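You operate a simulated robot arm through the tools that you are given. There is no shell and no other tool.

You are at the controls of a simulated two-armed robot. One attempt, no reset.

JOB
Tape both sides of the Lot 72 coil from the forming bench.
Fine: use the tape stand, one stroke a side; leave the coil in the carriage, back at Load.

It is judged by the outcome, as a careful person would: the job done as asked, and still so three seconds after it is handed in. It fails if anything else is knocked over, pushed out of place, dropped, spilled or broken.

ROBOT AND FRAMES
Two 7-joint arms with two-finger parallel grippers on one trunk that stands fixed in place. Base frame: the origin is at the foot of the trunk, x ahead of it, y to its left, z up. Units: m, rad, N and s.
The left shoulder is at [0.08, 0.131, 0.947], the right one opposite. With the tool pointing down near the work surface each hand reaches from about 0.38 to 0.86 m from the base axis, measured 20 degrees to its own side. Payload 1.57 kg a hand.
Tool frame (each hand has its own): the origin (TCP) lies between the finger pads and is the grasp point; the fingertips stand 0.03 m ahead of it; z points along the fingers, y is the line along which they close. The gripper opens to 0.11 m. The fingers are 0.024 m wide and 0.012 m thick; the gripper's body (0.048 by 0.112 m) begins 0.078 m behind the TCP.
Orientation is that of the tool frame in the base frame, as a unit quaternion [x, y, z, w]. With the fingers straight down and closing along the base's y, the tool's x points along the base's -x, its y along +y and its z along -z.

CONTROLS
- The arms move only by the tool apply_moves. It takes "left_targets", "right_targets" or both (then of equal length, played together; a hand with none holds still); each is a list of rows, each a list of 3 entries, a list of its own where there are three numbers: the turn, a rotation vector about the tool's x, y, z in units of 5 degrees (1.0 is 5 degrees), then the shift along the tool's x, y, z in units of 20 mm (1.0 is 20 mm), then the finger opening in m, from 0 to 0.11. In form: [[[ax, ay, az], [x, y, z], grip], ...]. A call has 1 to 20 rows; each row shifts and turns the commanded pose from where the row before left it, along the tool's axes as they then stand. A call with a number of a shift or a turn outside -1 to 1 is refused whole. A row lasts 0.2 s, in which the tool goes at most 0.05 m and 0.15 rad; a call with a longer step from one row to the next is refused whole, and so is a gripper value outside its range. Where a pose cannot be reached the arm comes as near as it can. A force on the tool above 90 N (or 10 N above the force at the start of the call, whichever is more), or a blocked arm, ends the call early, and 0.2 s more pass. Each finger travels about 0.108 m/s and halts on what it meets, pressing with about 21 N; the grip force reading is that of the motor and also rises with nothing between the fingers. The clock runs only during rows and for 0.2 s after the last one: add rows that do not move to give the fingers time. The reply holds the time, the measured pose of the TCP, the force on the tool along the base axes, the opening and the grip force, in the units named above and with some noise, with the torque about the TCP (base axes, N m) and any sound that the robot's microphone picked up.
- Cameras (640 x 400 px; columns grow to the right, rows downward): "scene" is now at [-0.0549, 0.0271, 1.4249]; the picture's right is [0.32, -0.95, 0.00], its down [-0.49, -0.17, -0.86] and it looks along [0.81, 0.27, -0.52] (base axes); focal length 315 px, centre (320, 200). "left" rides on the left gripper at [0.07, -0.016, -0.141] in its tool frame; the picture's right is [0.23, 0.97, 0.00], its down [-0.86, 0.20, -0.48] and it looks along [-0.47, 0.11, 0.88] (tool axes); focal length 222 px, centre (320, 200). "right" rides on the right gripper at [0.07, 0.016, -0.141] in its tool frame; the picture's right is [-0.23, 0.97, 0.00], its down [-0.86, -0.20, -0.48] and it looks along [-0.47, -0.11, 0.88] (tool axes); focal length 222 px, centre (320, 200). There is no depth. A picture from a camera that has moved, and an enlarged one, comes with that camera's place and axes in the base frame and with its lens.
- grab_frame(camera): a new picture of that camera. The clock stands still meanwhile.
- pan_tilt(pan, tilt): turns the head with the scene camera to pan (to the left, within 1.902 rad either way) and tilt (down, from -0.506 to 1.204), counted from straight ahead of the robot. It gives what a move gives.
- inspect(camera, box): a new picture of the part [left, top, right, bottom] of that camera's present view, enlarged. The clock stands still meanwhile.
- sign_off(): hands the job in; it is judged then, once.

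Nothing tells you positions but the pictures and the camera data. Unless the task says otherwise, let go and move clear before handing in.

The tools are called after "Emit:" as name(argument=value, ...) on one line, values as JSON. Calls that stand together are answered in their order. apply_moves: Moves the arms, as the interface text tells. Its arguments: {"type":"object","properties":{"left_targets":{"type":"array","items":{"type":"array"}},"right_targets":{"type":"array","items":{"type":"array"}}},"required":[]} The other tools are called the same way: pan_tilt (pan, tilt) turns the head that bears the scene camera; grab_frame (camera) takes a picture; inspect (camera, box) takes an enlarged picture of a part of a camera's view; sign_off () hands the job in.

At the start:

```text
time: 0.0
left_eef_pos: [0.6037, 0.4243, 1.1229]
left_tcp_rot: [0.0, 1.0, 0.0, 0.001]
left_ft_force: [0.8, 0.0, 0.6]
left_wrist_torque: [-0.02, 0.0, 0.02]
left_grip_width: 0.1103
left_grip_force: 0.1
right_eef_pos: [0.5064, -0.0755, 1.1244]
right_tcp_rot: [0.0, 1.0, 0.0, 0.0]
right_ft_force: [0.8, 0.5, -0.8]
right_wrist_torque: [0.03, 0.01, 0.01]
right_grip_width: 0.1101
right_grip_force: 0.0
head pan, tilt (commanded): [0.326, 0.545]
```

scene: 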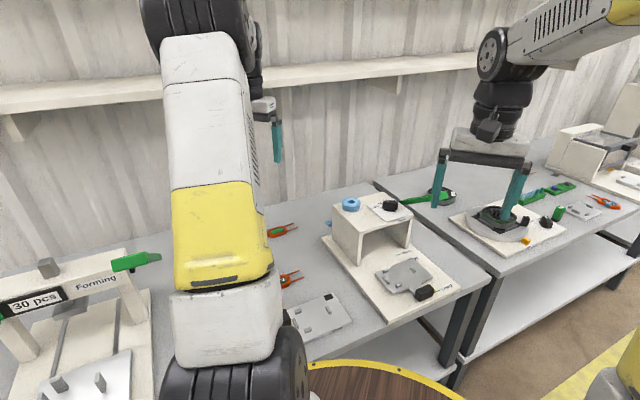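
right: 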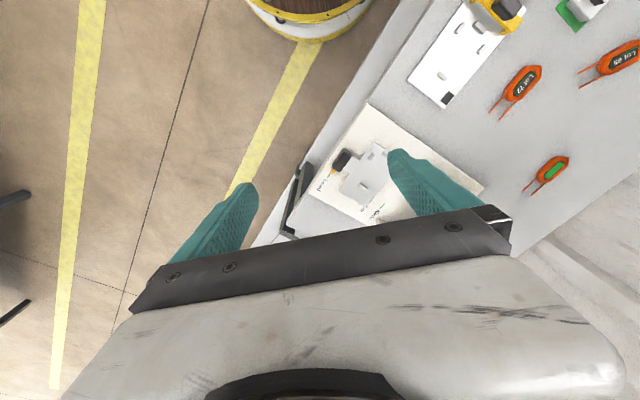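
left: 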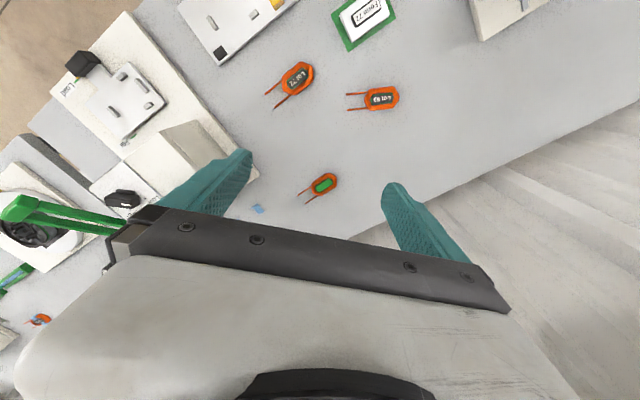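

I see a bench with a forming station at left, several orange coils (tags Lot 72, Lot 69 and a green one) and a tape stand with a carriage in the middle; I'll look closer before moving anything.

Emit:
inspect(camera="left", box=[240, 0, 480, 220])

Emit:
inspect(camera="left", box=[0, 0, 260, 240])

Emit:
inspect(camera="right", box=[260, 0, 640, 240])

Emit:
inspect(camera="scene", box=[260, 170, 480, 330])

Emit:
inspect(camera="scene", box=[0, 220, 220, 400])

```text
1.82 times, centred on (360, 110) of left
camera zoom: at [0.5334, 0.4068, 1.2653], right [-0.23, 0.97, 0.0], down [0.86, 0.2, 0.48], along [0.47, 0.11, -0.88], focal length 404 px, centre (247, 364)
```

zoom: 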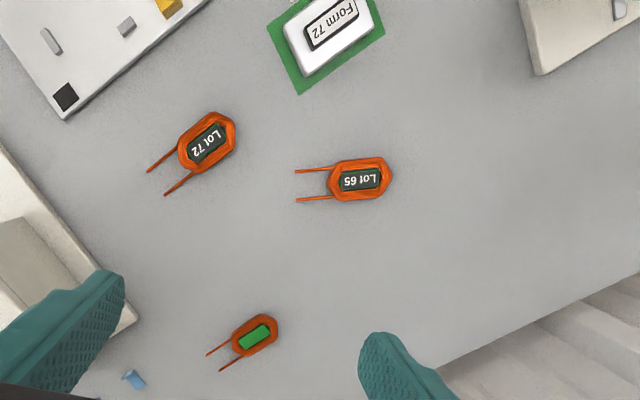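

```text
1.67 times, centred on (130, 120) of left
camera zoom: at [0.5334, 0.4068, 1.2653], right [-0.23, 0.97, 0.0], down [0.86, 0.2, 0.48], along [0.47, 0.11, -0.88], focal length 370 px, centre (637, 333)
```

zoom: 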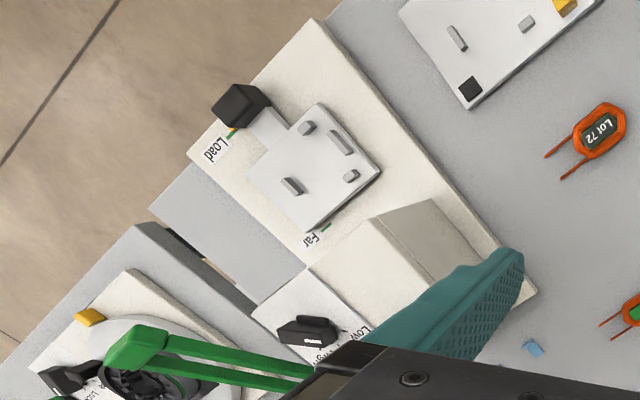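

```text
1.67 times, centred on (450, 120) of right
camera zoom: at [0.4367, -0.0602, 1.2648], right [0.23, 0.97, 0.0], down [0.86, -0.2, 0.48], along [0.47, -0.11, -0.88], focal length 370 px, centre (103, 333)
```

zoom: 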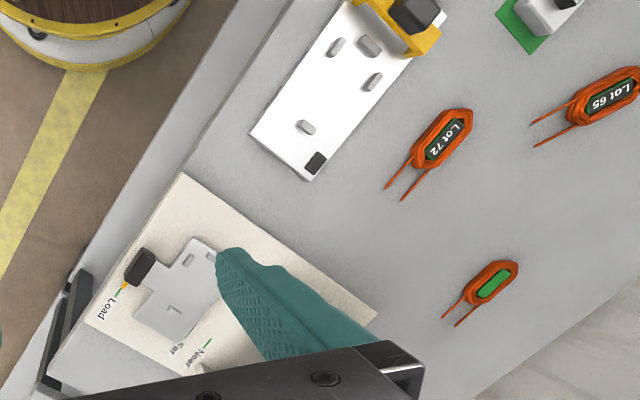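

```text
2.50 times, centred on (370, 250) of scene
camera zoom: at [-0.0549, 0.0271, 1.4249], right [0.32, -0.95, 0.0], down [-0.49, -0.17, -0.86], along [0.81, 0.27, -0.52], focal length 787 px, centre (195, 75)
```

zoom: 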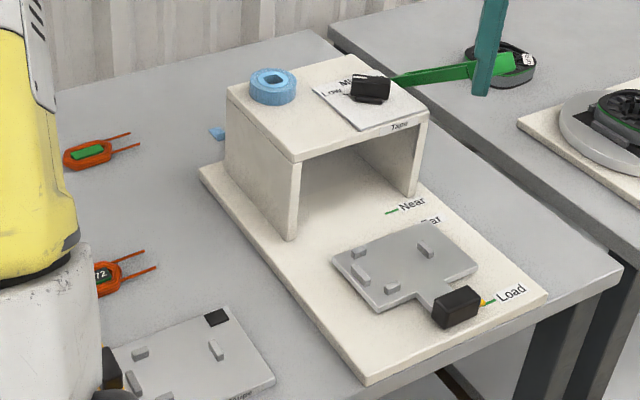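

```text
2.22 times, centred on (110, 310) of scene
camera zoom: at [-0.0549, 0.0271, 1.4249], right [0.32, -0.95, 0.0], down [-0.49, -0.17, -0.86], along [0.81, 0.27, -0.52], focal length 700 px, centre (787, -44)
```

zoom: 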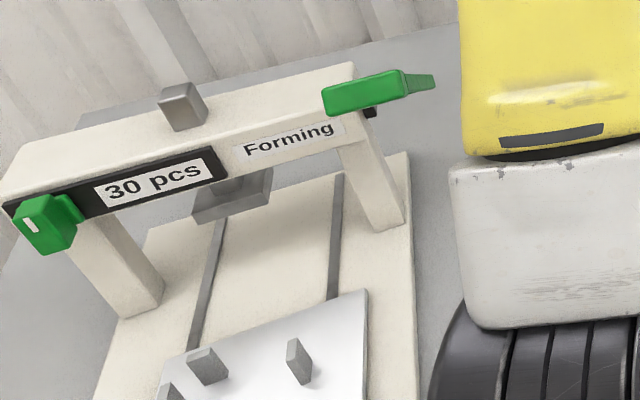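

The tape stand has a sliding carriage (black knob, marks Load / Far / Near), a tape roll and a selector knob on top. I'll pan the head to see signs and the rest of the benches.

Emit:
pan_tilt(pan=-0.2, tilt=0.6)

Emit:
grab_frame(camera="scene")

```text
time: 0.9
left_eef_pos: [0.6031, 0.424, 1.1234]
left_tcp_rot: [0.0, 1.0, 0.0, 0.0]
left_ft_force: [1.2, 0.1, -0.3]
left_wrist_torque: [-0.01, 0.0, -0.04]
left_grip_width: 0.11
left_grip_force: 0.0
right_eef_pos: [0.5066, -0.0763, 1.1239]
right_tcp_rot: [0.0, 1.0, 0.0, 0.0]
right_ft_force: [-0.1, 0.0, -0.7]
right_wrist_torque: [0.02, 0.0, 0.04]
right_grip_width: 0.11
right_grip_force: 0.0
head pan, tilt (commanded): [-0.201, 0.6]
```

```text
taken
camera scene: at [-0.0535, -0.0193, 1.4199], right [-0.2, -0.98, 0.0], down [-0.55, 0.11, -0.83], along [0.81, -0.16, -0.56], focal length 315 px, centre (320, 200)
```

scene: 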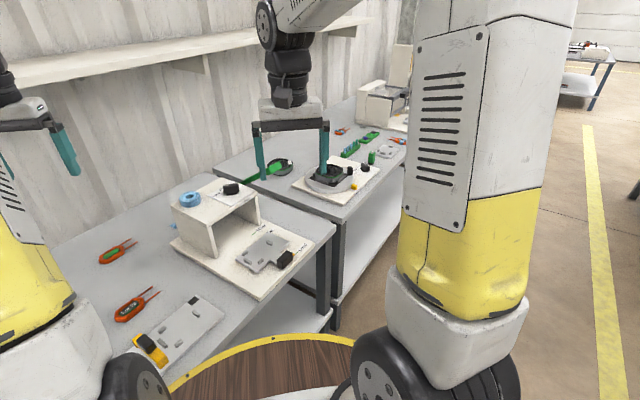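

Emit:
inspect(camera="scene", box=[150, 160, 340, 310])

Emit:
inspect(camera="scene", box=[60, 220, 250, 370])

Emit:
inspect(camera="scene", box=[230, 100, 430, 230])

Emit:
pan_tilt(pan=0.9, tilt=0.6)

Emit:
grab_frame(camera="scene")

```text
2.67 times, centred on (245, 235) of scene
camera zoom: at [-0.0535, -0.0193, 1.4199], right [-0.2, -0.98, 0.0], down [-0.55, 0.11, -0.83], along [0.81, -0.16, -0.56], focal length 840 px, centre (520, 107)
```

zoom: 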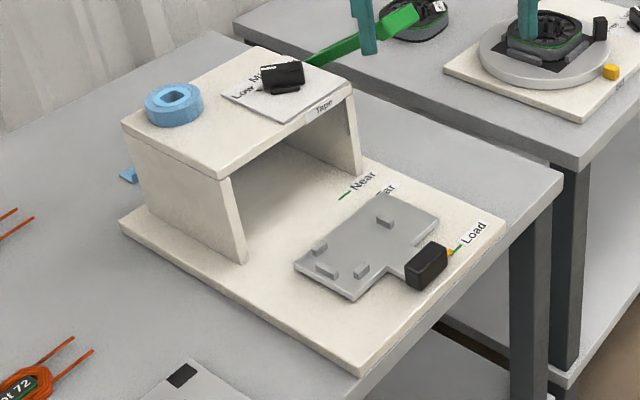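

```text
2.67 times, centred on (155, 295) of scene
camera zoom: at [-0.0535, -0.0193, 1.4199], right [-0.2, -0.98, 0.0], down [-0.55, 0.11, -0.83], along [0.81, -0.16, -0.56], focal length 840 px, centre (760, -53)
```

zoom: 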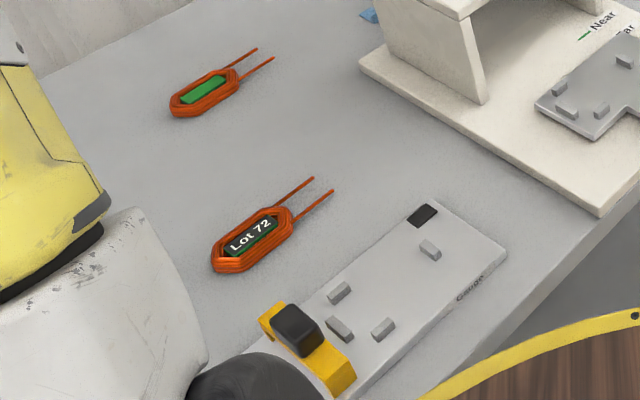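

```text
3.08 times, centred on (330, 165) of scene
camera zoom: at [-0.0535, -0.0193, 1.4199], right [-0.2, -0.98, 0.0], down [-0.55, 0.11, -0.83], along [0.81, -0.16, -0.56], focal length 969 px, centre (289, 308)
```

zoom: 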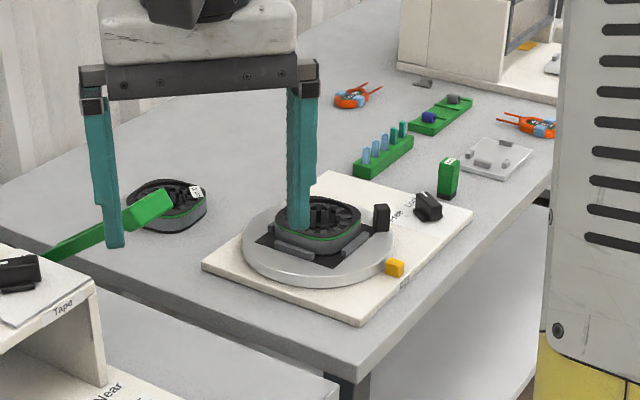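

```text
time: 2.3
left_eef_pos: [0.6029, 0.4236, 1.1234]
left_tcp_rot: [0.0, 1.0, 0.0, 0.0]
left_ft_force: [0.0, -0.3, 0.1]
left_wrist_torque: [-0.01, -0.06, 0.0]
left_grip_width: 0.1099
left_grip_force: 0.1
right_eef_pos: [0.5065, -0.076, 1.1253]
right_tcp_rot: [0.001, 1.0, 0.0, 0.0]
right_ft_force: [0.2, 0.2, -0.3]
right_wrist_torque: [-0.02, 0.0, -0.02]
right_grip_width: 0.1101
right_grip_force: 0.0
head pan, tilt (commanded): [0.901, 0.6]
```

```text
taken
camera scene: at [-0.0852, 0.0675, 1.4199], right [0.78, -0.62, 0.0], down [-0.35, -0.44, -0.82], along [0.51, 0.65, -0.57], focal length 315 px, centre (320, 200)
```

scene: 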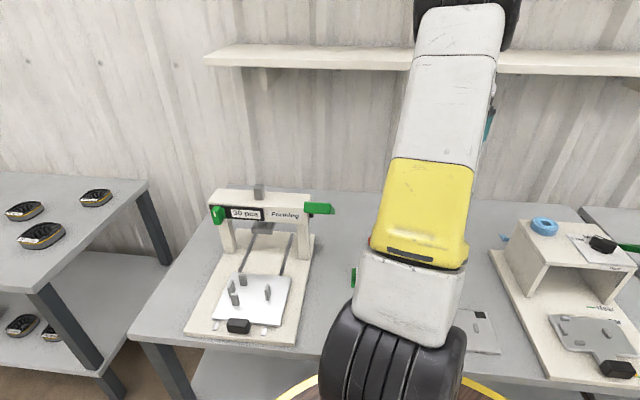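

The benches sit at about 45° to me; the Lot 72 coil is near (0.55, 0.36, 0.73), and the tape stand's carriage near (0.67, 0.01) sliding along about (0.7, 0.7) into the tunnel. I'll bring the right hand's camera over the stand to read the labels on it.

Emit:
apply_moves(right_targets=[[[0, 0, 0], [-1, 1, 0], 0.11], [[0, 0, 0], [-1, 1, 0], 0.11], [[0, 0, 0], [-1, 1, 0], 0.11], [[0, 0, 0], [-1, 1, 0], 0.11], [[0, 0, 0], [-1, 1, 0], 0.11], [[0, 0, 0], [-1, 0, 0], 0.11], [[0, 0, 0], [-1, 0, 0], 0.11], [[0, 0, 0], [0, 0, 0], 0.11]])

Emit:
grab_frame(camera="right")

Emit:
inspect(camera="right", box=[220, 0, 460, 150])

Emit:
inspect(camera="right", box=[250, 90, 410, 220])

```text
time: 4.1
left_eef_pos: [0.603, 0.4244, 1.1233]
left_tcp_rot: [0.0, 1.0, 0.0, 0.001]
left_ft_force: [0.0, -0.4, 0.6]
left_wrist_torque: [0.0, 0.01, 0.01]
left_grip_width: 0.1103
left_grip_force: 0.0
right_eef_pos: [0.6477, 0.0246, 1.1264]
right_tcp_rot: [0.0, 1.0, 0.0, 0.0]
right_ft_force: [0.2, -0.2, 0.2]
right_wrist_torque: [0.01, 0.01, -0.01]
right_grip_width: 0.11
right_grip_force: 0.1
head pan, tilt (commanded): [0.901, 0.6]
```

```text
taken
camera right: at [0.5776, 0.0412, 1.2663], right [0.23, 0.97, 0.0], down [0.86, -0.2, 0.48], along [0.47, -0.11, -0.88], focal length 222 px, centre (320, 200)
```

right: 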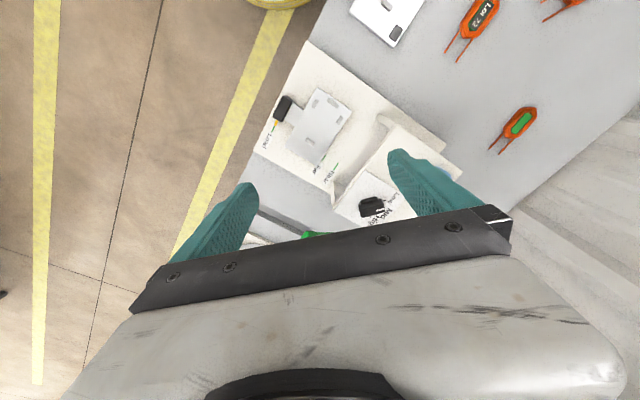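

```text
2.67 times, centred on (340, 75) of right
camera zoom: at [0.5776, 0.0412, 1.2663], right [0.23, 0.97, 0.0], down [0.86, -0.2, 0.48], along [0.47, -0.11, -0.88], focal length 592 px, centre (267, 533)
```

zoom: 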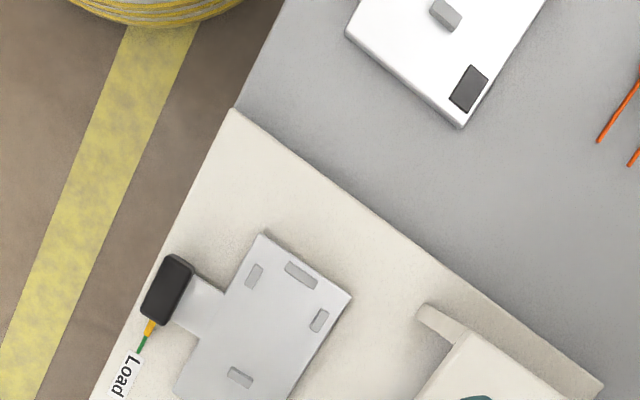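

```text
3.08 times, centred on (330, 155) of right
camera zoom: at [0.5776, 0.0412, 1.2663], right [0.23, 0.97, 0.0], down [0.86, -0.2, 0.48], along [0.47, -0.11, -0.88], focal length 684 px, centre (289, 338)
```

zoom: 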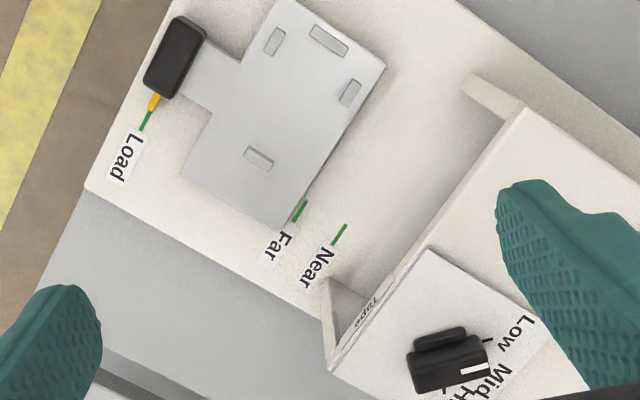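

I can read Load / Far / Near and a Low-Mid-High knob on the tunnel roof. I'll look closely at the knob, the card by the coils and the finished coils on the next bench to learn which settings matter.

Emit:
inspect(camera="right", box=[330, 160, 410, 230])

Emit:
inspect(camera="left", box=[320, 0, 420, 70])

Emit:
pan_tilt(pan=-0.1, tilt=0.4)

Emit:
grab_frame(camera="scene")

Emit:
inspect(camera="scene", box=[280, 120, 440, 240])

```text
5.71 times, centred on (370, 195) of right
camera zoom: at [0.5776, 0.0412, 1.2663], right [0.23, 0.97, 0.0], down [0.86, -0.2, 0.48], along [0.47, -0.11, -0.88], focal length 1269 px, centre (34, 229)
```

zoom: 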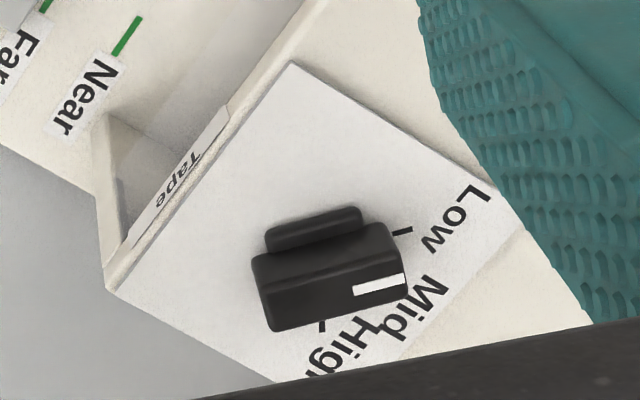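

```text
5.71 times, centred on (370, 35) of left
camera zoom: at [0.5335, 0.4069, 1.2653], right [-0.23, 0.97, 0.0], down [0.86, 0.2, 0.48], along [0.47, 0.11, -0.88], focal length 1269 px, centre (34, 1143)
```

zoom: 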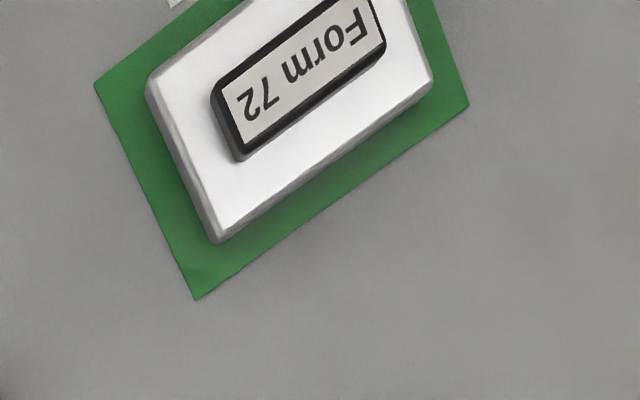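

```text
time: 5.3
left_eef_pos: [0.6033, 0.4221, 1.1228]
left_tcp_rot: [0.001, 1.0, 0.0, 0.001]
left_ft_force: [0.6, -0.2, -0.3]
left_wrist_torque: [-0.01, 0.02, -0.01]
left_grip_width: 0.11
left_grip_force: 0.0
right_eef_pos: [0.6464, 0.0265, 1.1261]
right_tcp_rot: [0.0, 1.0, 0.0, 0.0]
right_ft_force: [0.0, -1.0, -0.3]
right_wrist_torque: [0.01, -0.02, 0.03]
right_grip_width: 0.1099
right_grip_force: 0.0
head pan, tilt (commanded): [-0.099, 0.4]
```

```text
taken
camera scene: at [-0.0479, -0.0108, 1.4382], right [-0.1, -1.0, 0.0], down [-0.39, 0.04, -0.92], along [0.92, -0.09, -0.39], focal length 315 px, centre (320, 200)
```

scene: 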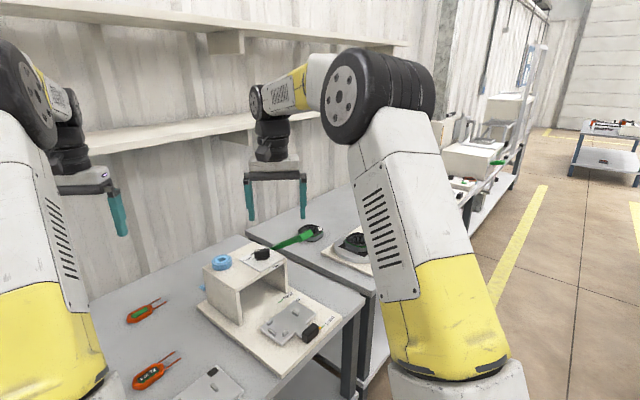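

```text
3.33 times, centred on (360, 180) of scene
camera zoom: at [-0.0479, -0.0108, 1.4382], right [-0.1, -1.0, 0.0], down [-0.39, 0.04, -0.92], along [0.92, -0.09, -0.39], focal length 1050 px, centre (187, 267)
```

zoom: 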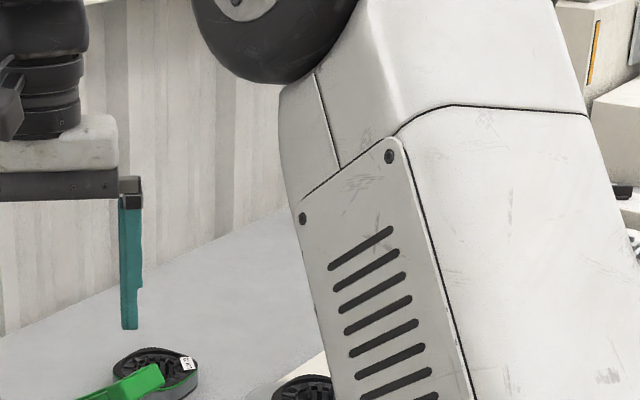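

The knob on the roof appears to be at Mid. I'll look around for any notes that bear on settings and how the finished coils look.

Emit:
pan_tilt(pan=-0.6, tilt=0.4)

Emit:
grab_frame(camera="scene")

Emit:
pan_tilt(pan=0.4, tilt=0.1)

Emit:
grab_frame(camera="scene")

Emit:
pan_tilt(pan=1.5, tilt=0.4)

Emit:
grab_frame(camera="scene")

Emit:
pan_tilt(pan=-1.4, tilt=0.4)

Emit:
grab_frame(camera="scene")

```text
time: 6.3
left_eef_pos: [0.6034, 0.4237, 1.1229]
left_tcp_rot: [0.0, 1.0, 0.0, 0.0]
left_ft_force: [-0.2, -0.2, 0.4]
left_wrist_torque: [0.01, -0.02, -0.02]
left_grip_width: 0.1098
left_grip_force: 0.1
right_eef_pos: [0.6478, 0.0257, 1.1256]
right_tcp_rot: [0.0, 1.0, -0.001, -0.001]
right_ft_force: [0.5, -1.1, -0.7]
right_wrist_torque: [0.02, -0.03, 0.03]
right_grip_width: 0.1101
right_grip_force: 0.1
head pan, tilt (commanded): [-0.6, 0.4]
```

```text
taken
camera scene: at [-0.0636, -0.054, 1.4382], right [-0.56, -0.83, 0.0], down [-0.32, 0.22, -0.92], along [0.76, -0.52, -0.39], focal length 315 px, centre (320, 200)
```

scene: 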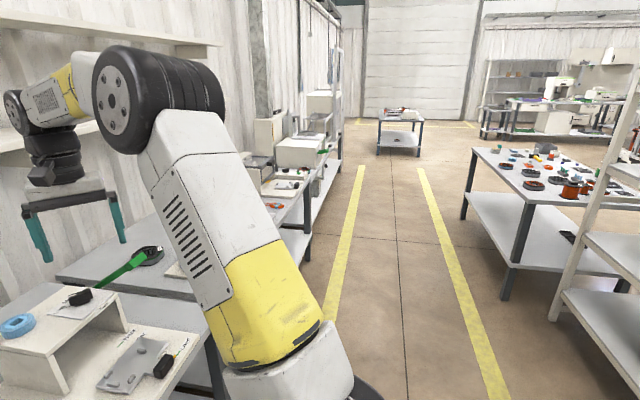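

```text
time: 7.5
left_eef_pos: [0.6037, 0.4244, 1.124]
left_tcp_rot: [0.001, 1.0, 0.001, 0.0]
left_ft_force: [-0.4, 1.3, -0.2]
left_wrist_torque: [-0.01, 0.01, 0.0]
left_grip_width: 0.11
left_grip_force: 0.1
right_eef_pos: [0.6466, 0.0254, 1.1268]
right_tcp_rot: [-0.001, 1.0, 0.001, 0.0]
right_ft_force: [0.6, 0.2, 0.6]
right_wrist_torque: [-0.02, 0.0, -0.04]
right_grip_width: 0.1099
right_grip_force: 0.1
head pan, tilt (commanded): [0.4, 0.099]
```

```text
taken
camera scene: at [-0.0553, 0.034, 1.4661], right [0.39, -0.92, 0.0], down [-0.09, -0.04, -0.99], along [0.92, 0.39, -0.1], focal length 315 px, centre (320, 200)
```

scene: 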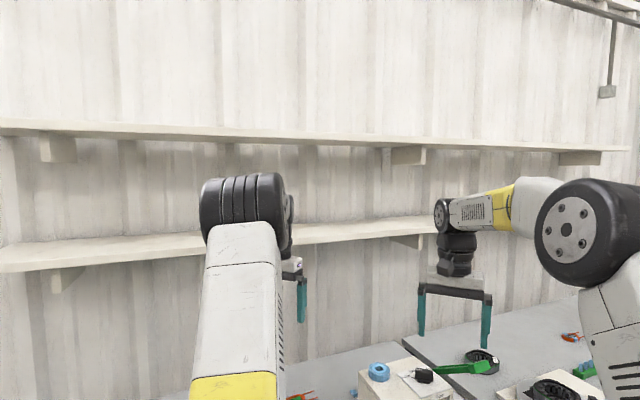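

```text
time: 8.9
left_eef_pos: [0.6035, 0.4249, 1.1228]
left_tcp_rot: [0.0, 1.0, 0.0, 0.0]
left_ft_force: [1.2, 0.6, 1.1]
left_wrist_torque: [-0.01, -0.01, 0.03]
left_grip_width: 0.11
left_grip_force: 0.1
right_eef_pos: [0.6477, 0.0251, 1.1259]
right_tcp_rot: [0.0, 1.0, 0.0, -0.001]
right_ft_force: [-0.5, 0.2, 0.7]
right_wrist_torque: [-0.01, -0.01, 0.02]
right_grip_width: 0.1098
right_grip_force: 0.0
head pan, tilt (commanded): [1.499, 0.4]
```

```text
taken
camera scene: at [-0.1334, 0.0907, 1.4382], right [1.0, -0.07, 0.0], down [-0.03, -0.39, -0.92], along [0.07, 0.92, -0.39], focal length 315 px, centre (320, 200)
```

scene: 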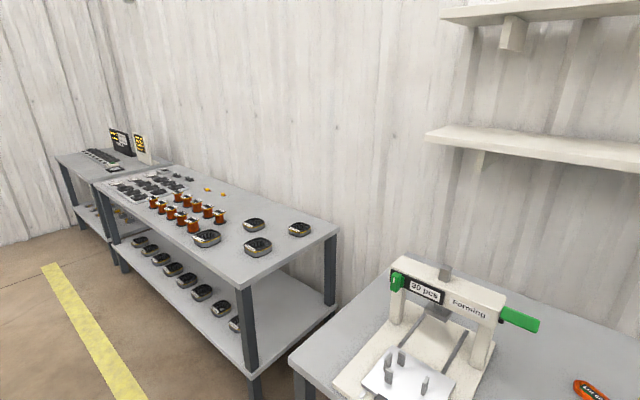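

```text
time: 11.4
left_eef_pos: [0.6038, 0.4242, 1.1231]
left_tcp_rot: [0.0, 1.0, 0.0, 0.0]
left_ft_force: [-0.2, -0.7, 0.4]
left_wrist_torque: [-0.02, 0.02, 0.0]
left_grip_width: 0.11
left_grip_force: 0.2
right_eef_pos: [0.6467, 0.0263, 1.1263]
right_tcp_rot: [0.0, 1.0, 0.0, 0.0]
right_ft_force: [-0.4, -0.7, -0.3]
right_wrist_torque: [0.0, 0.0, -0.05]
right_grip_width: 0.1101
right_grip_force: 0.0
head pan, tilt (commanded): [-1.4, 0.4]
```

```text
taken
camera scene: at [-0.1243, -0.093, 1.4382], right [-0.99, -0.17, 0.0], down [-0.07, 0.38, -0.92], along [0.16, -0.91, -0.39], focal length 315 px, centre (320, 200)
```

scene: 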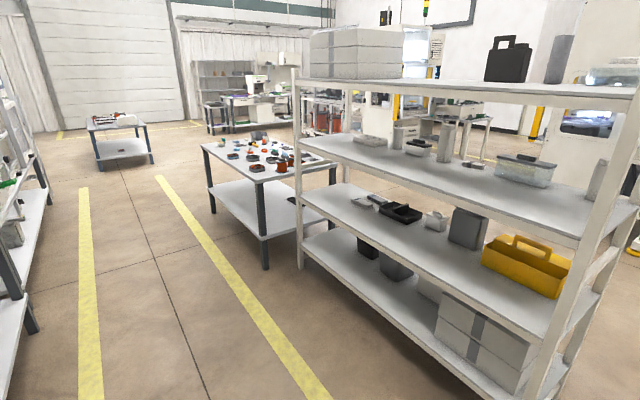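

No instruction sheets anywhere that change the job, so I'll leave the dial alone. Now a close look at the carriage's lugs and at the coil to plan how it seats.

Emit:
inspect(camera="right", box=[260, 70, 380, 190])

Emit:
inspect(camera="right", box=[430, 0, 530, 70])

Emit:
inspect(camera="left", box=[250, 40, 330, 120])

Emit:
pan_tilt(pan=0.1, tilt=0.7)

Emit:
grab_frame(camera="scene")

```text
3.33 times, centred on (320, 130) of right
camera zoom: at [0.5774, 0.0411, 1.2663], right [0.23, 0.97, 0.0], down [0.86, -0.2, 0.48], along [0.47, -0.11, -0.88], focal length 740 px, centre (320, 433)
```

zoom: 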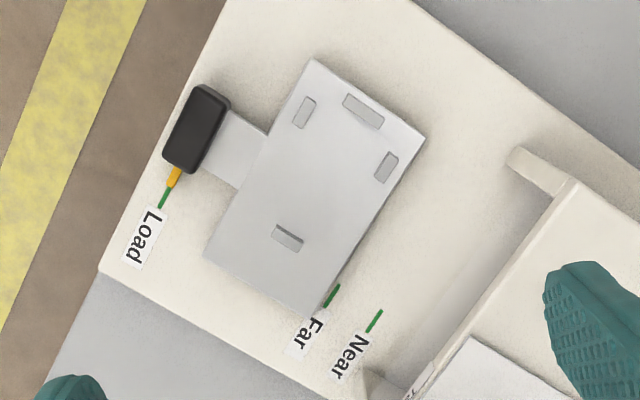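

```text
5.71 times, centred on (480, 35) of right
camera zoom: at [0.5774, 0.0411, 1.2663], right [0.23, 0.97, 0.0], down [0.86, -0.2, 0.48], along [0.47, -0.11, -0.88], focal length 1269 px, centre (-594, 1143)
```

zoom: 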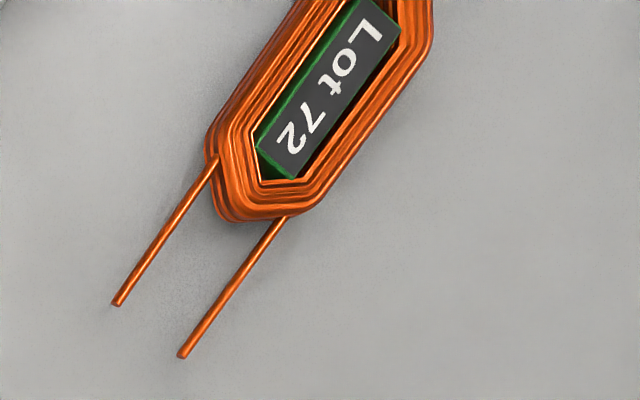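

```text
5.00 times, centred on (290, 80) of left
camera zoom: at [0.5335, 0.4069, 1.2653], right [-0.23, 0.97, 0.0], down [0.86, 0.2, 0.48], along [0.47, 0.11, -0.88], focal length 1111 px, centre (470, 800)
```

zoom: 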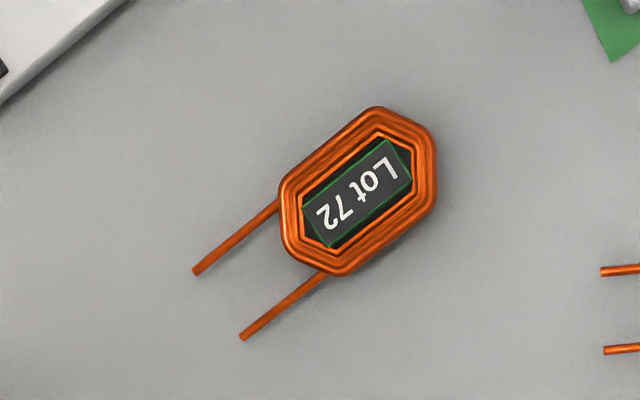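

```text
time: 13.0
left_eef_pos: [0.603, 0.4236, 1.1217]
left_tcp_rot: [0.0, 1.0, 0.0, -0.001]
left_ft_force: [0.9, -0.1, -0.5]
left_wrist_torque: [0.01, 0.02, 0.0]
left_grip_width: 0.1103
left_grip_force: 0.1
right_eef_pos: [0.6472, 0.0256, 1.1261]
right_tcp_rot: [0.0, 1.0, 0.0, 0.0]
right_ft_force: [-0.6, -0.4, -0.6]
right_wrist_torque: [0.01, 0.02, -0.06]
right_grip_width: 0.1099
right_grip_force: 0.1
head pan, tilt (commanded): [0.099, 0.7]
```

```text
taken
camera scene: at [-0.0555, 0.0067, 1.4113], right [0.1, -1.0, 0.0], down [-0.64, -0.06, -0.76], along [0.76, 0.08, -0.64], focal length 315 px, centre (320, 200)
```

scene: 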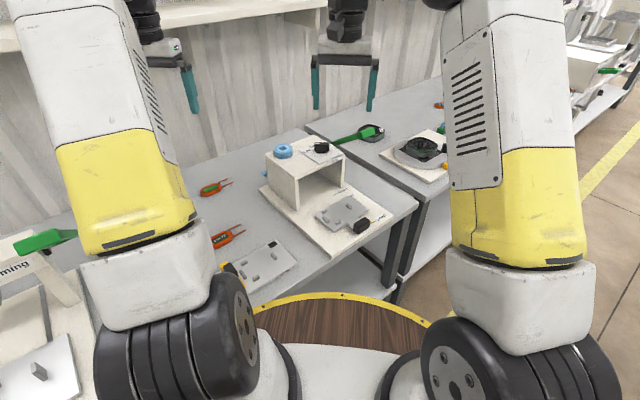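

The coil lies with its leads pointing towards (+x, −y), about the way the carriage lugs want it (leads toward the Load-label side, straddling the single lug). I'll draw the right hand back and bring the left hand over the coil, turned to close across its width.

Emit:
apply_moves(left_targets=[[[0, 0, 0], [1, -1, 1], 0.11], [[0, 0, 0], [1, -1, 1], 0.11], [[0, 0, 0], [1, -1, 1], 0.11], [[0, 0, 1], [0, 0, 1], 0.11], [[0, 0, 1], [0, 0, 1], 0.11], [[0, 0, 1], [0, 0, 1], 0.11], [[0, 0, 1], [0, 0, 1], 0.11], [[0, 0, 1], [0, 0, 1], 0.11], [[0, 0, 1], [0, 0, 1], 0.11], [[0, 0, 1], [0, 0, 0], 0.11], [[0, 0, 1], [0, 0, 0], 0.11], [[0, 0, 0.5], [0, 0, 0], 0.11], [[0, 0, 0], [0, 0, 0], 0.11]], right_targets=[[[0, 0, 0], [1, -1, 0], 0.11], [[0, 0, 0], [1, -1, 0], 0.11], [[0, 0, 0], [1, -1, 0], 0.11], [[0, 0, 0], [1, -1, 0], 0.11], [[0, 0, 0], [1, -1, 0], 0.11], [[0, 0, 0], [1, -1, 0], 0.11], [[0, 0, 0], [1, -1, 0], 0.11], [[0, 0, 0], [0, -1, 0], 0.11], [[0, 0, 0], [0, -1, 0], 0.11], [[0, 0, 0], [0, -1, 0], 0.11], [[0, 0, 0], [0, -1, 0], 0.11], [[0, 0, 0], [0, -1, 0], 0.11], [[0, 0, 0], [0, 0, 0], 0.11]])

Emit:
grab_frame(camera="left")

Emit:
grab_frame(camera="scene")

```text
time: 15.8
left_eef_pos: [0.5428, 0.3634, 0.9439]
left_tcp_rot: [0.363, 0.932, 0.0, 0.0]
left_ft_force: [-0.3, 1.0, -0.2]
left_wrist_torque: [-0.01, -0.01, 0.01]
left_grip_width: 0.1102
left_grip_force: 0.1
right_eef_pos: [0.5062, -0.2163, 1.1249]
right_tcp_rot: [0.0, 1.0, 0.0, 0.0]
right_ft_force: [0.4, 0.6, 0.7]
right_wrist_torque: [-0.02, 0.01, -0.01]
right_grip_width: 0.11
right_grip_force: 0.0
head pan, tilt (commanded): [0.099, 0.7]
```

```text
taken
camera left: at [0.48, 0.3977, 1.0857], right [0.49, 0.87, 0.0], down [0.76, -0.43, 0.48], along [0.42, -0.24, -0.88], focal length 222 px, centre (320, 200)
```

left: 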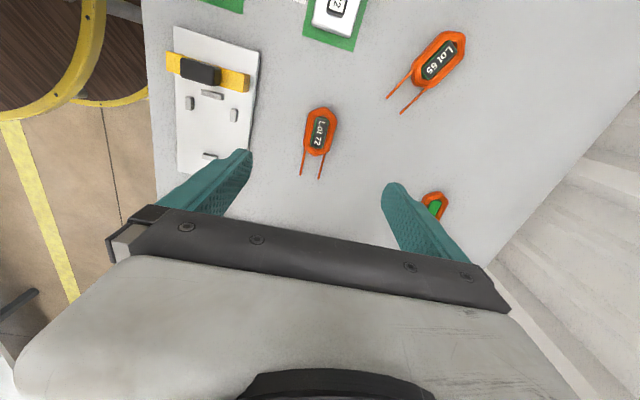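

```text
taken
camera scene: at [-0.0556, 0.0067, 1.4113], right [0.1, -1.0, 0.0], down [-0.64, -0.06, -0.76], along [0.76, 0.08, -0.64], focal length 315 px, centre (320, 200)
```

scene: 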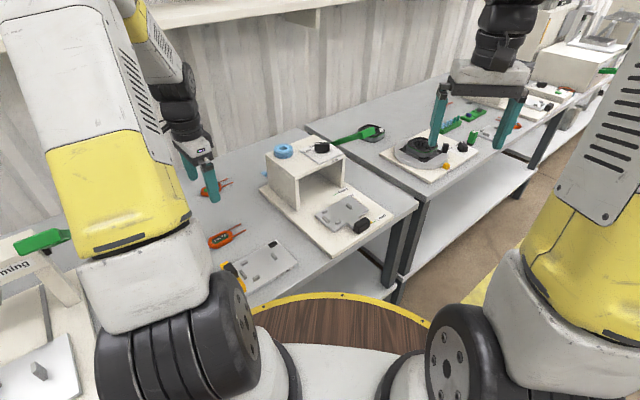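

The Lot 72 coil is almost exactly under the left hand. I'll zoom to check its angle and size before lowering.

Emit:
inspect(camera="left", box=[270, 90, 370, 190])

Emit:
inspect(camera="left", box=[150, 10, 270, 180])

```text
4.00 times, centred on (320, 140) of left
camera zoom: at [0.48, 0.3977, 1.0857], right [0.49, 0.87, 0.0], down [0.76, -0.43, 0.48], along [0.42, -0.24, -0.88], focal length 888 px, centre (320, 440)
```

zoom: 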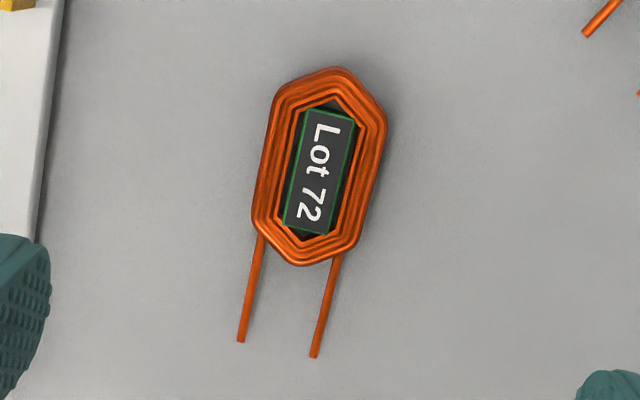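

```text
2.35 times, centred on (210, 95) of left
camera zoom: at [0.48, 0.3977, 1.0857], right [0.49, 0.87, 0.0], down [0.76, -0.43, 0.48], along [0.42, -0.24, -0.88], focal length 523 px, centre (579, 447)
```

zoom: 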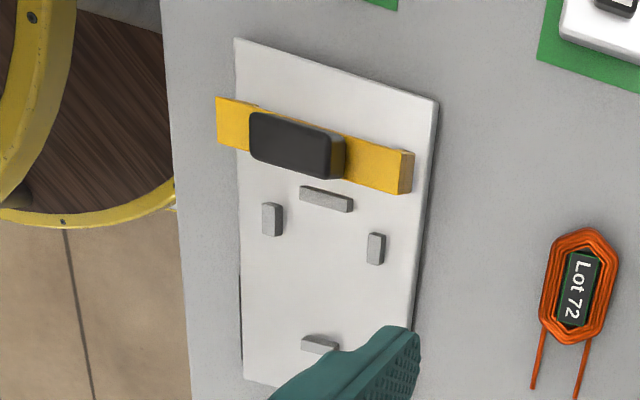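

The coil is about 0.075 × 0.044 m and centred under the hand, with its axis within 2° of the tool's. I'll descend partway, easing the grip point slightly toward the leads.

Emit:
apply_moves(left_targets=[[[0, 0, -0.25], [-0.3, 0, 1], 0.08], [[0, 0, 0], [0, 0, 1], 0.08], [[0, 0, 0], [0, 0, 1], 0.08], [[0, 0, 0], [0, 0, 1], 0.08], [[0, 0, 0], [0, 0, 1], 0.08], [[0, 0, 0], [0, 0, 0.5], 0.08], [[0, 0, 0], [0, 0, 0], 0.08]])

Emit:
grab_frame(camera="left")

Emit:
inspect(camera="left", box=[260, 100, 380, 220])

Emit:
pan_tilt(pan=0.4, tilt=0.7)

Emit:
grab_frame(camera="scene")

```text
time: 17.4
left_eef_pos: [0.5469, 0.3595, 0.8332]
left_tcp_rot: [0.352, 0.936, 0.0, 0.0]
left_ft_force: [-0.6, -0.5, 0.2]
left_wrist_torque: [0.01, 0.01, -0.01]
left_grip_width: 0.0801
left_grip_force: 0.0
right_eef_pos: [0.5054, -0.2157, 1.1251]
right_tcp_rot: [0.0, 1.0, 0.0, 0.0]
right_ft_force: [-0.6, 1.1, -0.6]
right_wrist_torque: [0.01, 0.01, -0.02]
right_grip_width: 0.1101
right_grip_force: 0.1
head pan, tilt (commanded): [0.099, 0.7]
```

```text
taken
camera left: at [0.4843, 0.3926, 0.9758], right [0.47, 0.88, 0.0], down [0.77, -0.41, 0.48], along [0.42, -0.23, -0.88], focal length 222 px, centre (320, 200)
```

left: 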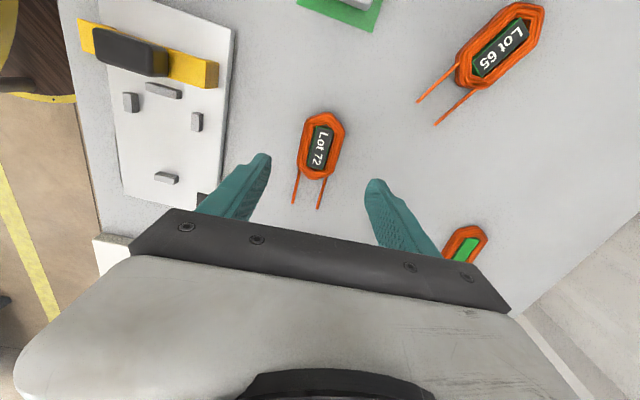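

```text
3.33 times, centred on (320, 160) of left
camera zoom: at [0.4843, 0.3926, 0.9758], right [0.47, 0.88, 0.0], down [0.77, -0.41, 0.48], along [0.42, -0.23, -0.88], focal length 740 px, centre (320, 333)
```

zoom: 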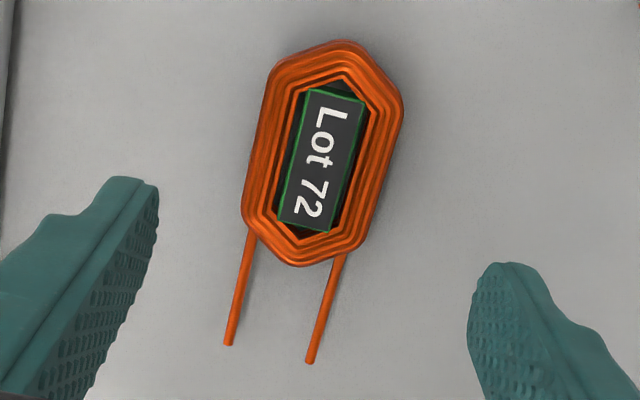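

```text
time: 18.2
left_eef_pos: [0.5474, 0.3594, 0.8344]
left_tcp_rot: [0.353, 0.936, -0.001, 0.0]
left_ft_force: [0.9, 1.1, -0.5]
left_wrist_torque: [-0.01, -0.01, 0.02]
left_grip_width: 0.08
left_grip_force: 0.1
right_eef_pos: [0.506, -0.2156, 1.1255]
right_tcp_rot: [-0.001, 1.0, 0.0, 0.0]
right_ft_force: [-0.2, -0.2, 0.9]
right_wrist_torque: [-0.02, -0.03, 0.02]
right_grip_width: 0.1101
right_grip_force: 0.0
head pan, tilt (commanded): [0.4, 0.7]
```

```text
taken
camera scene: at [-0.0618, 0.0312, 1.4113], right [0.39, -0.92, 0.0], down [-0.59, -0.25, -0.76], along [0.7, 0.3, -0.64], focal length 315 px, centre (320, 200)
```

scene: 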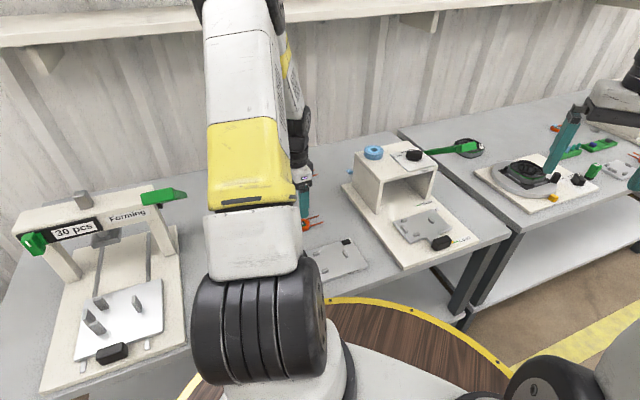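

Heights agree on the coil's top being near z ≈ 0.73. I'll lower with the fingers open around the coil to just above the bench and check.

Emit:
apply_moves(left_targets=[[[0, 0, 0], [0, 0, 1], 0.08], [[0, 0, 0], [0, 0, 1], 0.08], [[0, 0, 0], [0, 0, 1], 0.08], [[0, 0, 0], [0, 0, 0.3], 0.08], [[0, 0, 0], [0, 0, 0], 0.08]])

Emit:
grab_frame(camera="left")

Emit:
inspect(camera="left", box=[220, 80, 420, 230])

```text
time: 19.4
left_eef_pos: [0.5485, 0.3604, 0.767]
left_tcp_rot: [0.352, 0.936, 0.0, 0.0]
left_ft_force: [0.1, 0.1, 0.3]
left_wrist_torque: [0.02, -0.01, 0.04]
left_grip_width: 0.0801
left_grip_force: 0.0
right_eef_pos: [0.5062, -0.215, 1.1252]
right_tcp_rot: [0.0, 1.0, 0.0, 0.0]
right_ft_force: [0.6, -0.1, -0.2]
right_wrist_torque: [0.0, 0.01, 0.0]
right_grip_width: 0.1102
right_grip_force: 0.1
head pan, tilt (commanded): [0.4, 0.7]
```

```text
taken
camera left: at [0.4845, 0.3929, 0.9094], right [0.47, 0.88, 0.0], down [0.77, -0.41, 0.48], along [0.42, -0.23, -0.88], focal length 222 px, centre (320, 200)
```

left: 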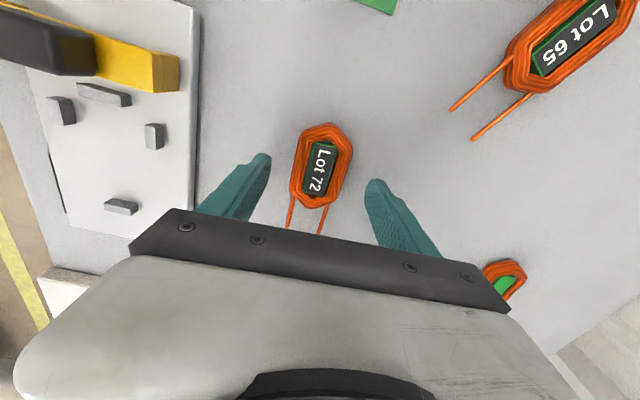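

```text
2.67 times, centred on (320, 155) of left
camera zoom: at [0.4845, 0.3929, 0.9094], right [0.47, 0.88, 0.0], down [0.77, -0.41, 0.48], along [0.42, -0.23, -0.88], focal length 592 px, centre (320, 320)
```

zoom: 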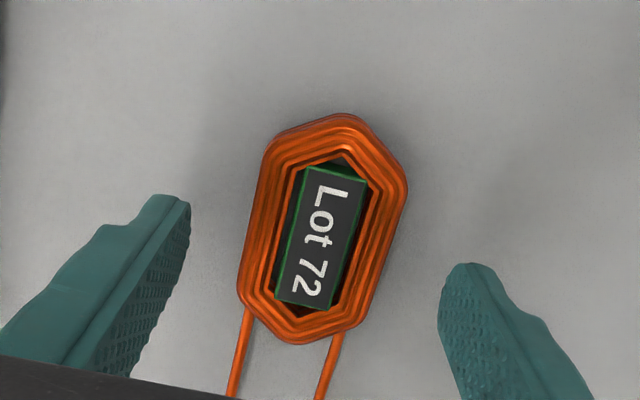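

Emit:
apply_moves(left_targets=[[[0, 0, 0], [0, 0, 0.3], 0.08], [[0, 0, 0], [0, 0, 0.2], 0.08], [[0, 0, 0], [0, 0, 0], 0.08]])

Emit:
inspect(camera="left", box=[220, 80, 420, 230])

```text
time: 20.2
left_eef_pos: [0.5462, 0.36, 0.7563]
left_tcp_rot: [0.353, 0.936, -0.001, 0.001]
left_ft_force: [0.5, 0.3, -0.2]
left_wrist_torque: [0.02, 0.02, 0.05]
left_grip_width: 0.08
left_grip_force: 0.1
right_eef_pos: [0.5065, -0.2161, 1.1251]
right_tcp_rot: [0.0, 1.0, 0.0, 0.0]
right_ft_force: [-0.4, 0.2, 0.3]
right_wrist_torque: [0.02, -0.01, 0.02]
right_grip_width: 0.1096
right_grip_force: 0.0
head pan, tilt (commanded): [0.4, 0.7]
```

```text
2.67 times, centred on (320, 155) of left
camera zoom: at [0.4837, 0.3922, 0.8985], right [0.47, 0.88, 0.0], down [0.77, -0.41, 0.48], along [0.42, -0.23, -0.88], focal length 592 px, centre (320, 320)
```

zoom: 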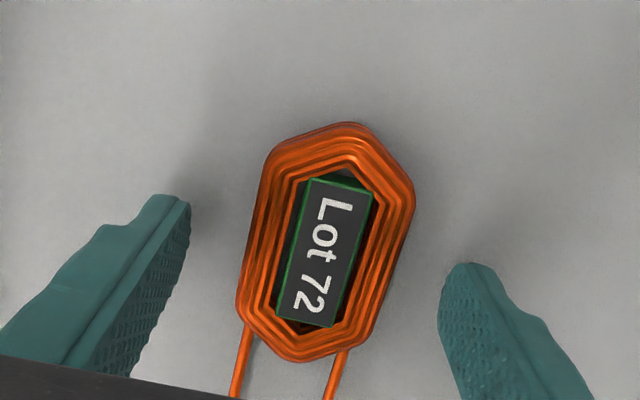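

Emit:
apply_moves(left_targets=[[[0, 0, 0], [0, 0, 0.2], 0.08], [[0, 0, 0], [0, 0, 0], 0.08]])

Emit:
inspect(camera="left", box=[220, 120, 420, 220])

```text
time: 20.8
left_eef_pos: [0.5477, 0.3595, 0.7519]
left_tcp_rot: [0.353, 0.936, 0.0, -0.001]
left_ft_force: [0.3, -0.3, 0.0]
left_wrist_torque: [0.03, -0.03, 0.01]
left_grip_width: 0.0804
left_grip_force: 0.1
right_eef_pos: [0.5067, -0.2154, 1.1257]
right_tcp_rot: [-0.001, 1.0, 0.0, -0.001]
right_ft_force: [0.0, -0.1, -0.4]
right_wrist_torque: [0.01, 0.02, -0.01]
right_grip_width: 0.1098
right_grip_force: 0.1
head pan, tilt (commanded): [0.4, 0.7]
```

```text
3.20 times, centred on (320, 170) of left
camera zoom: at [0.4842, 0.3922, 0.8952], right [0.47, 0.88, 0.0], down [0.77, -0.41, 0.48], along [0.42, -0.23, -0.88], focal length 711 px, centre (320, 296)
```

zoom: 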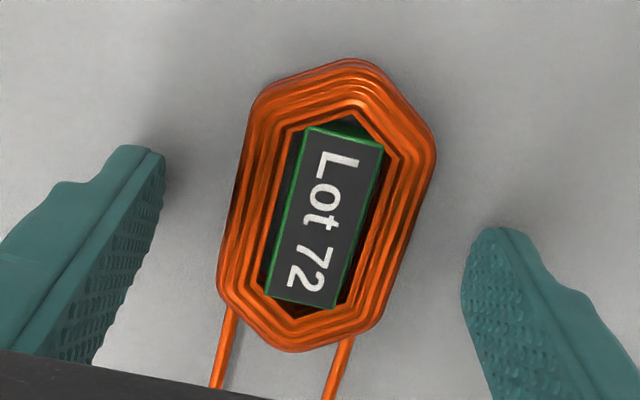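

Emit:
apply_moves(left_targets=[[[0, 0, 0], [0, 0, 0.15], 0.08], [[0, 0, 0], [0, 0, 0], 0.08]])

```text
time: 21.4
left_eef_pos: [0.5469, 0.3596, 0.7506]
left_tcp_rot: [0.352, 0.936, 0.0, -0.001]
left_ft_force: [-0.1, 0.0, -0.5]
left_wrist_torque: [-0.01, -0.01, 0.01]
left_grip_width: 0.0802
left_grip_force: 0.1
right_eef_pos: [0.5061, -0.217, 1.1247]
right_tcp_rot: [0.0, 1.0, 0.0, 0.0]
right_ft_force: [0.0, -0.6, -0.1]
right_wrist_torque: [-0.02, -0.01, -0.01]
right_grip_width: 0.1098
right_grip_force: 0.0
head pan, tilt (commanded): [0.4, 0.7]
```

Fingertips straddle the coil with no contact force; closing now.

Emit:
apply_moves(left_targets=[[[0, 0, 0], [0, 0, 0], 0.06], [[0, 0, 0], [0, 0, 0], 0.05], [[0, 0, 0], [0, 0, 0], 0.045], [[0, 0, 0], [0, 0, 0], 0.04], [[0, 0, 0], [0, 0, 0], 0.035], [[0, 0, 0], [0, 0, 0], 0.03], [[0, 0, 0], [0, 0, 0], 0.03]])

Emit:
inspect(camera="left", box=[220, 120, 420, 220])

```text
time: 23.0
left_eef_pos: [0.5471, 0.359, 0.7494]
left_tcp_rot: [0.353, 0.936, 0.0, 0.0]
left_ft_force: [-0.1, 0.0, 0.7]
left_wrist_torque: [0.01, 0.01, -0.04]
left_grip_width: 0.0496
left_grip_force: 21.0
right_eef_pos: [0.5063, -0.2161, 1.1247]
right_tcp_rot: [-0.001, 1.0, 0.0, 0.0]
right_ft_force: [0.5, -0.3, 0.2]
right_wrist_torque: [0.03, 0.0, 0.01]
right_grip_width: 0.1101
right_grip_force: 0.1
head pan, tilt (commanded): [0.4, 0.7]
```

```text
3.20 times, centred on (320, 170) of left
camera zoom: at [0.4838, 0.3925, 0.8922], right [0.47, 0.88, 0.0], down [0.77, -0.41, 0.48], along [0.42, -0.23, -0.88], focal length 711 px, centre (320, 296)
```

zoom: 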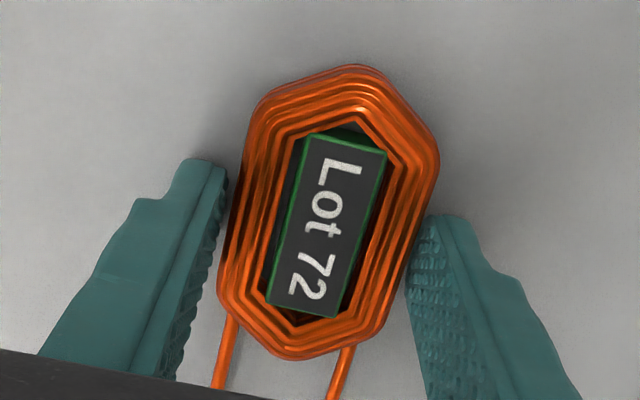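

The coil is gripped (0.0496 m across). I'll lift it straight up and check the hold.

Emit:
apply_moves(left_targets=[[[0, 0, 0], [0, 0, -0.5], 0.03], [[0, 0, 0], [0, 0, -1], 0.03], [[0, 0, 0], [0, 0, -1], 0.03], [[0, 0, 0], [0, 0, -1], 0.03], [[0, 0, 0], [0, 0, -1], 0.03], [[0, 0, 0], [0, 0, -1], 0.03], [[0, 0, 0], [0, 0, -1], 0.03], [[0, 0, 0], [0, 0, -1], 0.03], [[0, 0, 0], [0, 0, 0], 0.03]])

Emit:
grab_frame(camera="left")

Emit:
inspect(camera="left", box=[220, 120, 420, 220])

Emit:
grab_frame(camera="scene")

```text
time: 25.0
left_eef_pos: [0.5486, 0.3604, 0.9]
left_tcp_rot: [0.354, 0.935, 0.001, -0.001]
left_ft_force: [0.5, -0.4, -1.8]
left_wrist_torque: [-0.02, -0.03, 0.02]
left_grip_width: 0.0493
left_grip_force: 21.2
right_eef_pos: [0.5065, -0.2146, 1.1253]
right_tcp_rot: [0.0, 1.0, -0.001, 0.0]
right_ft_force: [0.4, -0.3, -0.5]
right_wrist_torque: [-0.01, 0.0, 0.02]
right_grip_width: 0.1101
right_grip_force: 0.0
head pan, tilt (commanded): [0.4, 0.7]
```

```text
taken
camera left: at [0.4853, 0.3934, 1.0412], right [0.47, 0.88, 0.0], down [0.77, -0.41, 0.48], along [0.42, -0.23, -0.88], focal length 222 px, centre (320, 200)
```

left: 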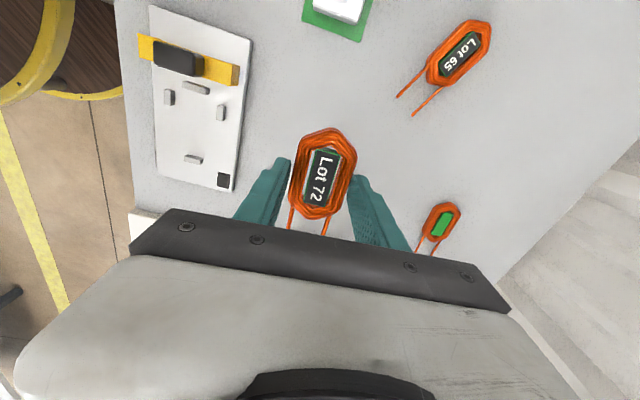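

```text
3.20 times, centred on (320, 170) of left
camera zoom: at [0.4853, 0.3934, 1.0412], right [0.47, 0.88, 0.0], down [0.77, -0.41, 0.48], along [0.42, -0.23, -0.88], focal length 711 px, centre (320, 296)
```

zoom: 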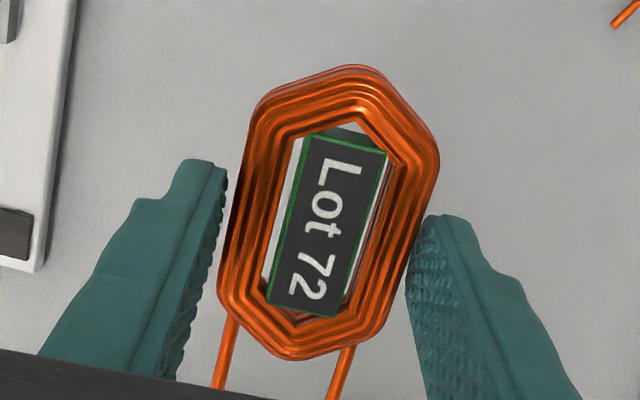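

```text
taken
camera scene: at [-0.0618, 0.0313, 1.4113], right [0.39, -0.92, 0.0], down [-0.59, -0.25, -0.76], along [0.7, 0.3, -0.64], focal length 315 px, centre (320, 200)
```

scene: 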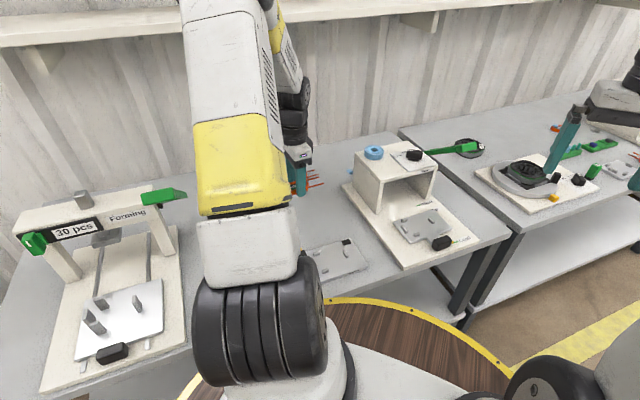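

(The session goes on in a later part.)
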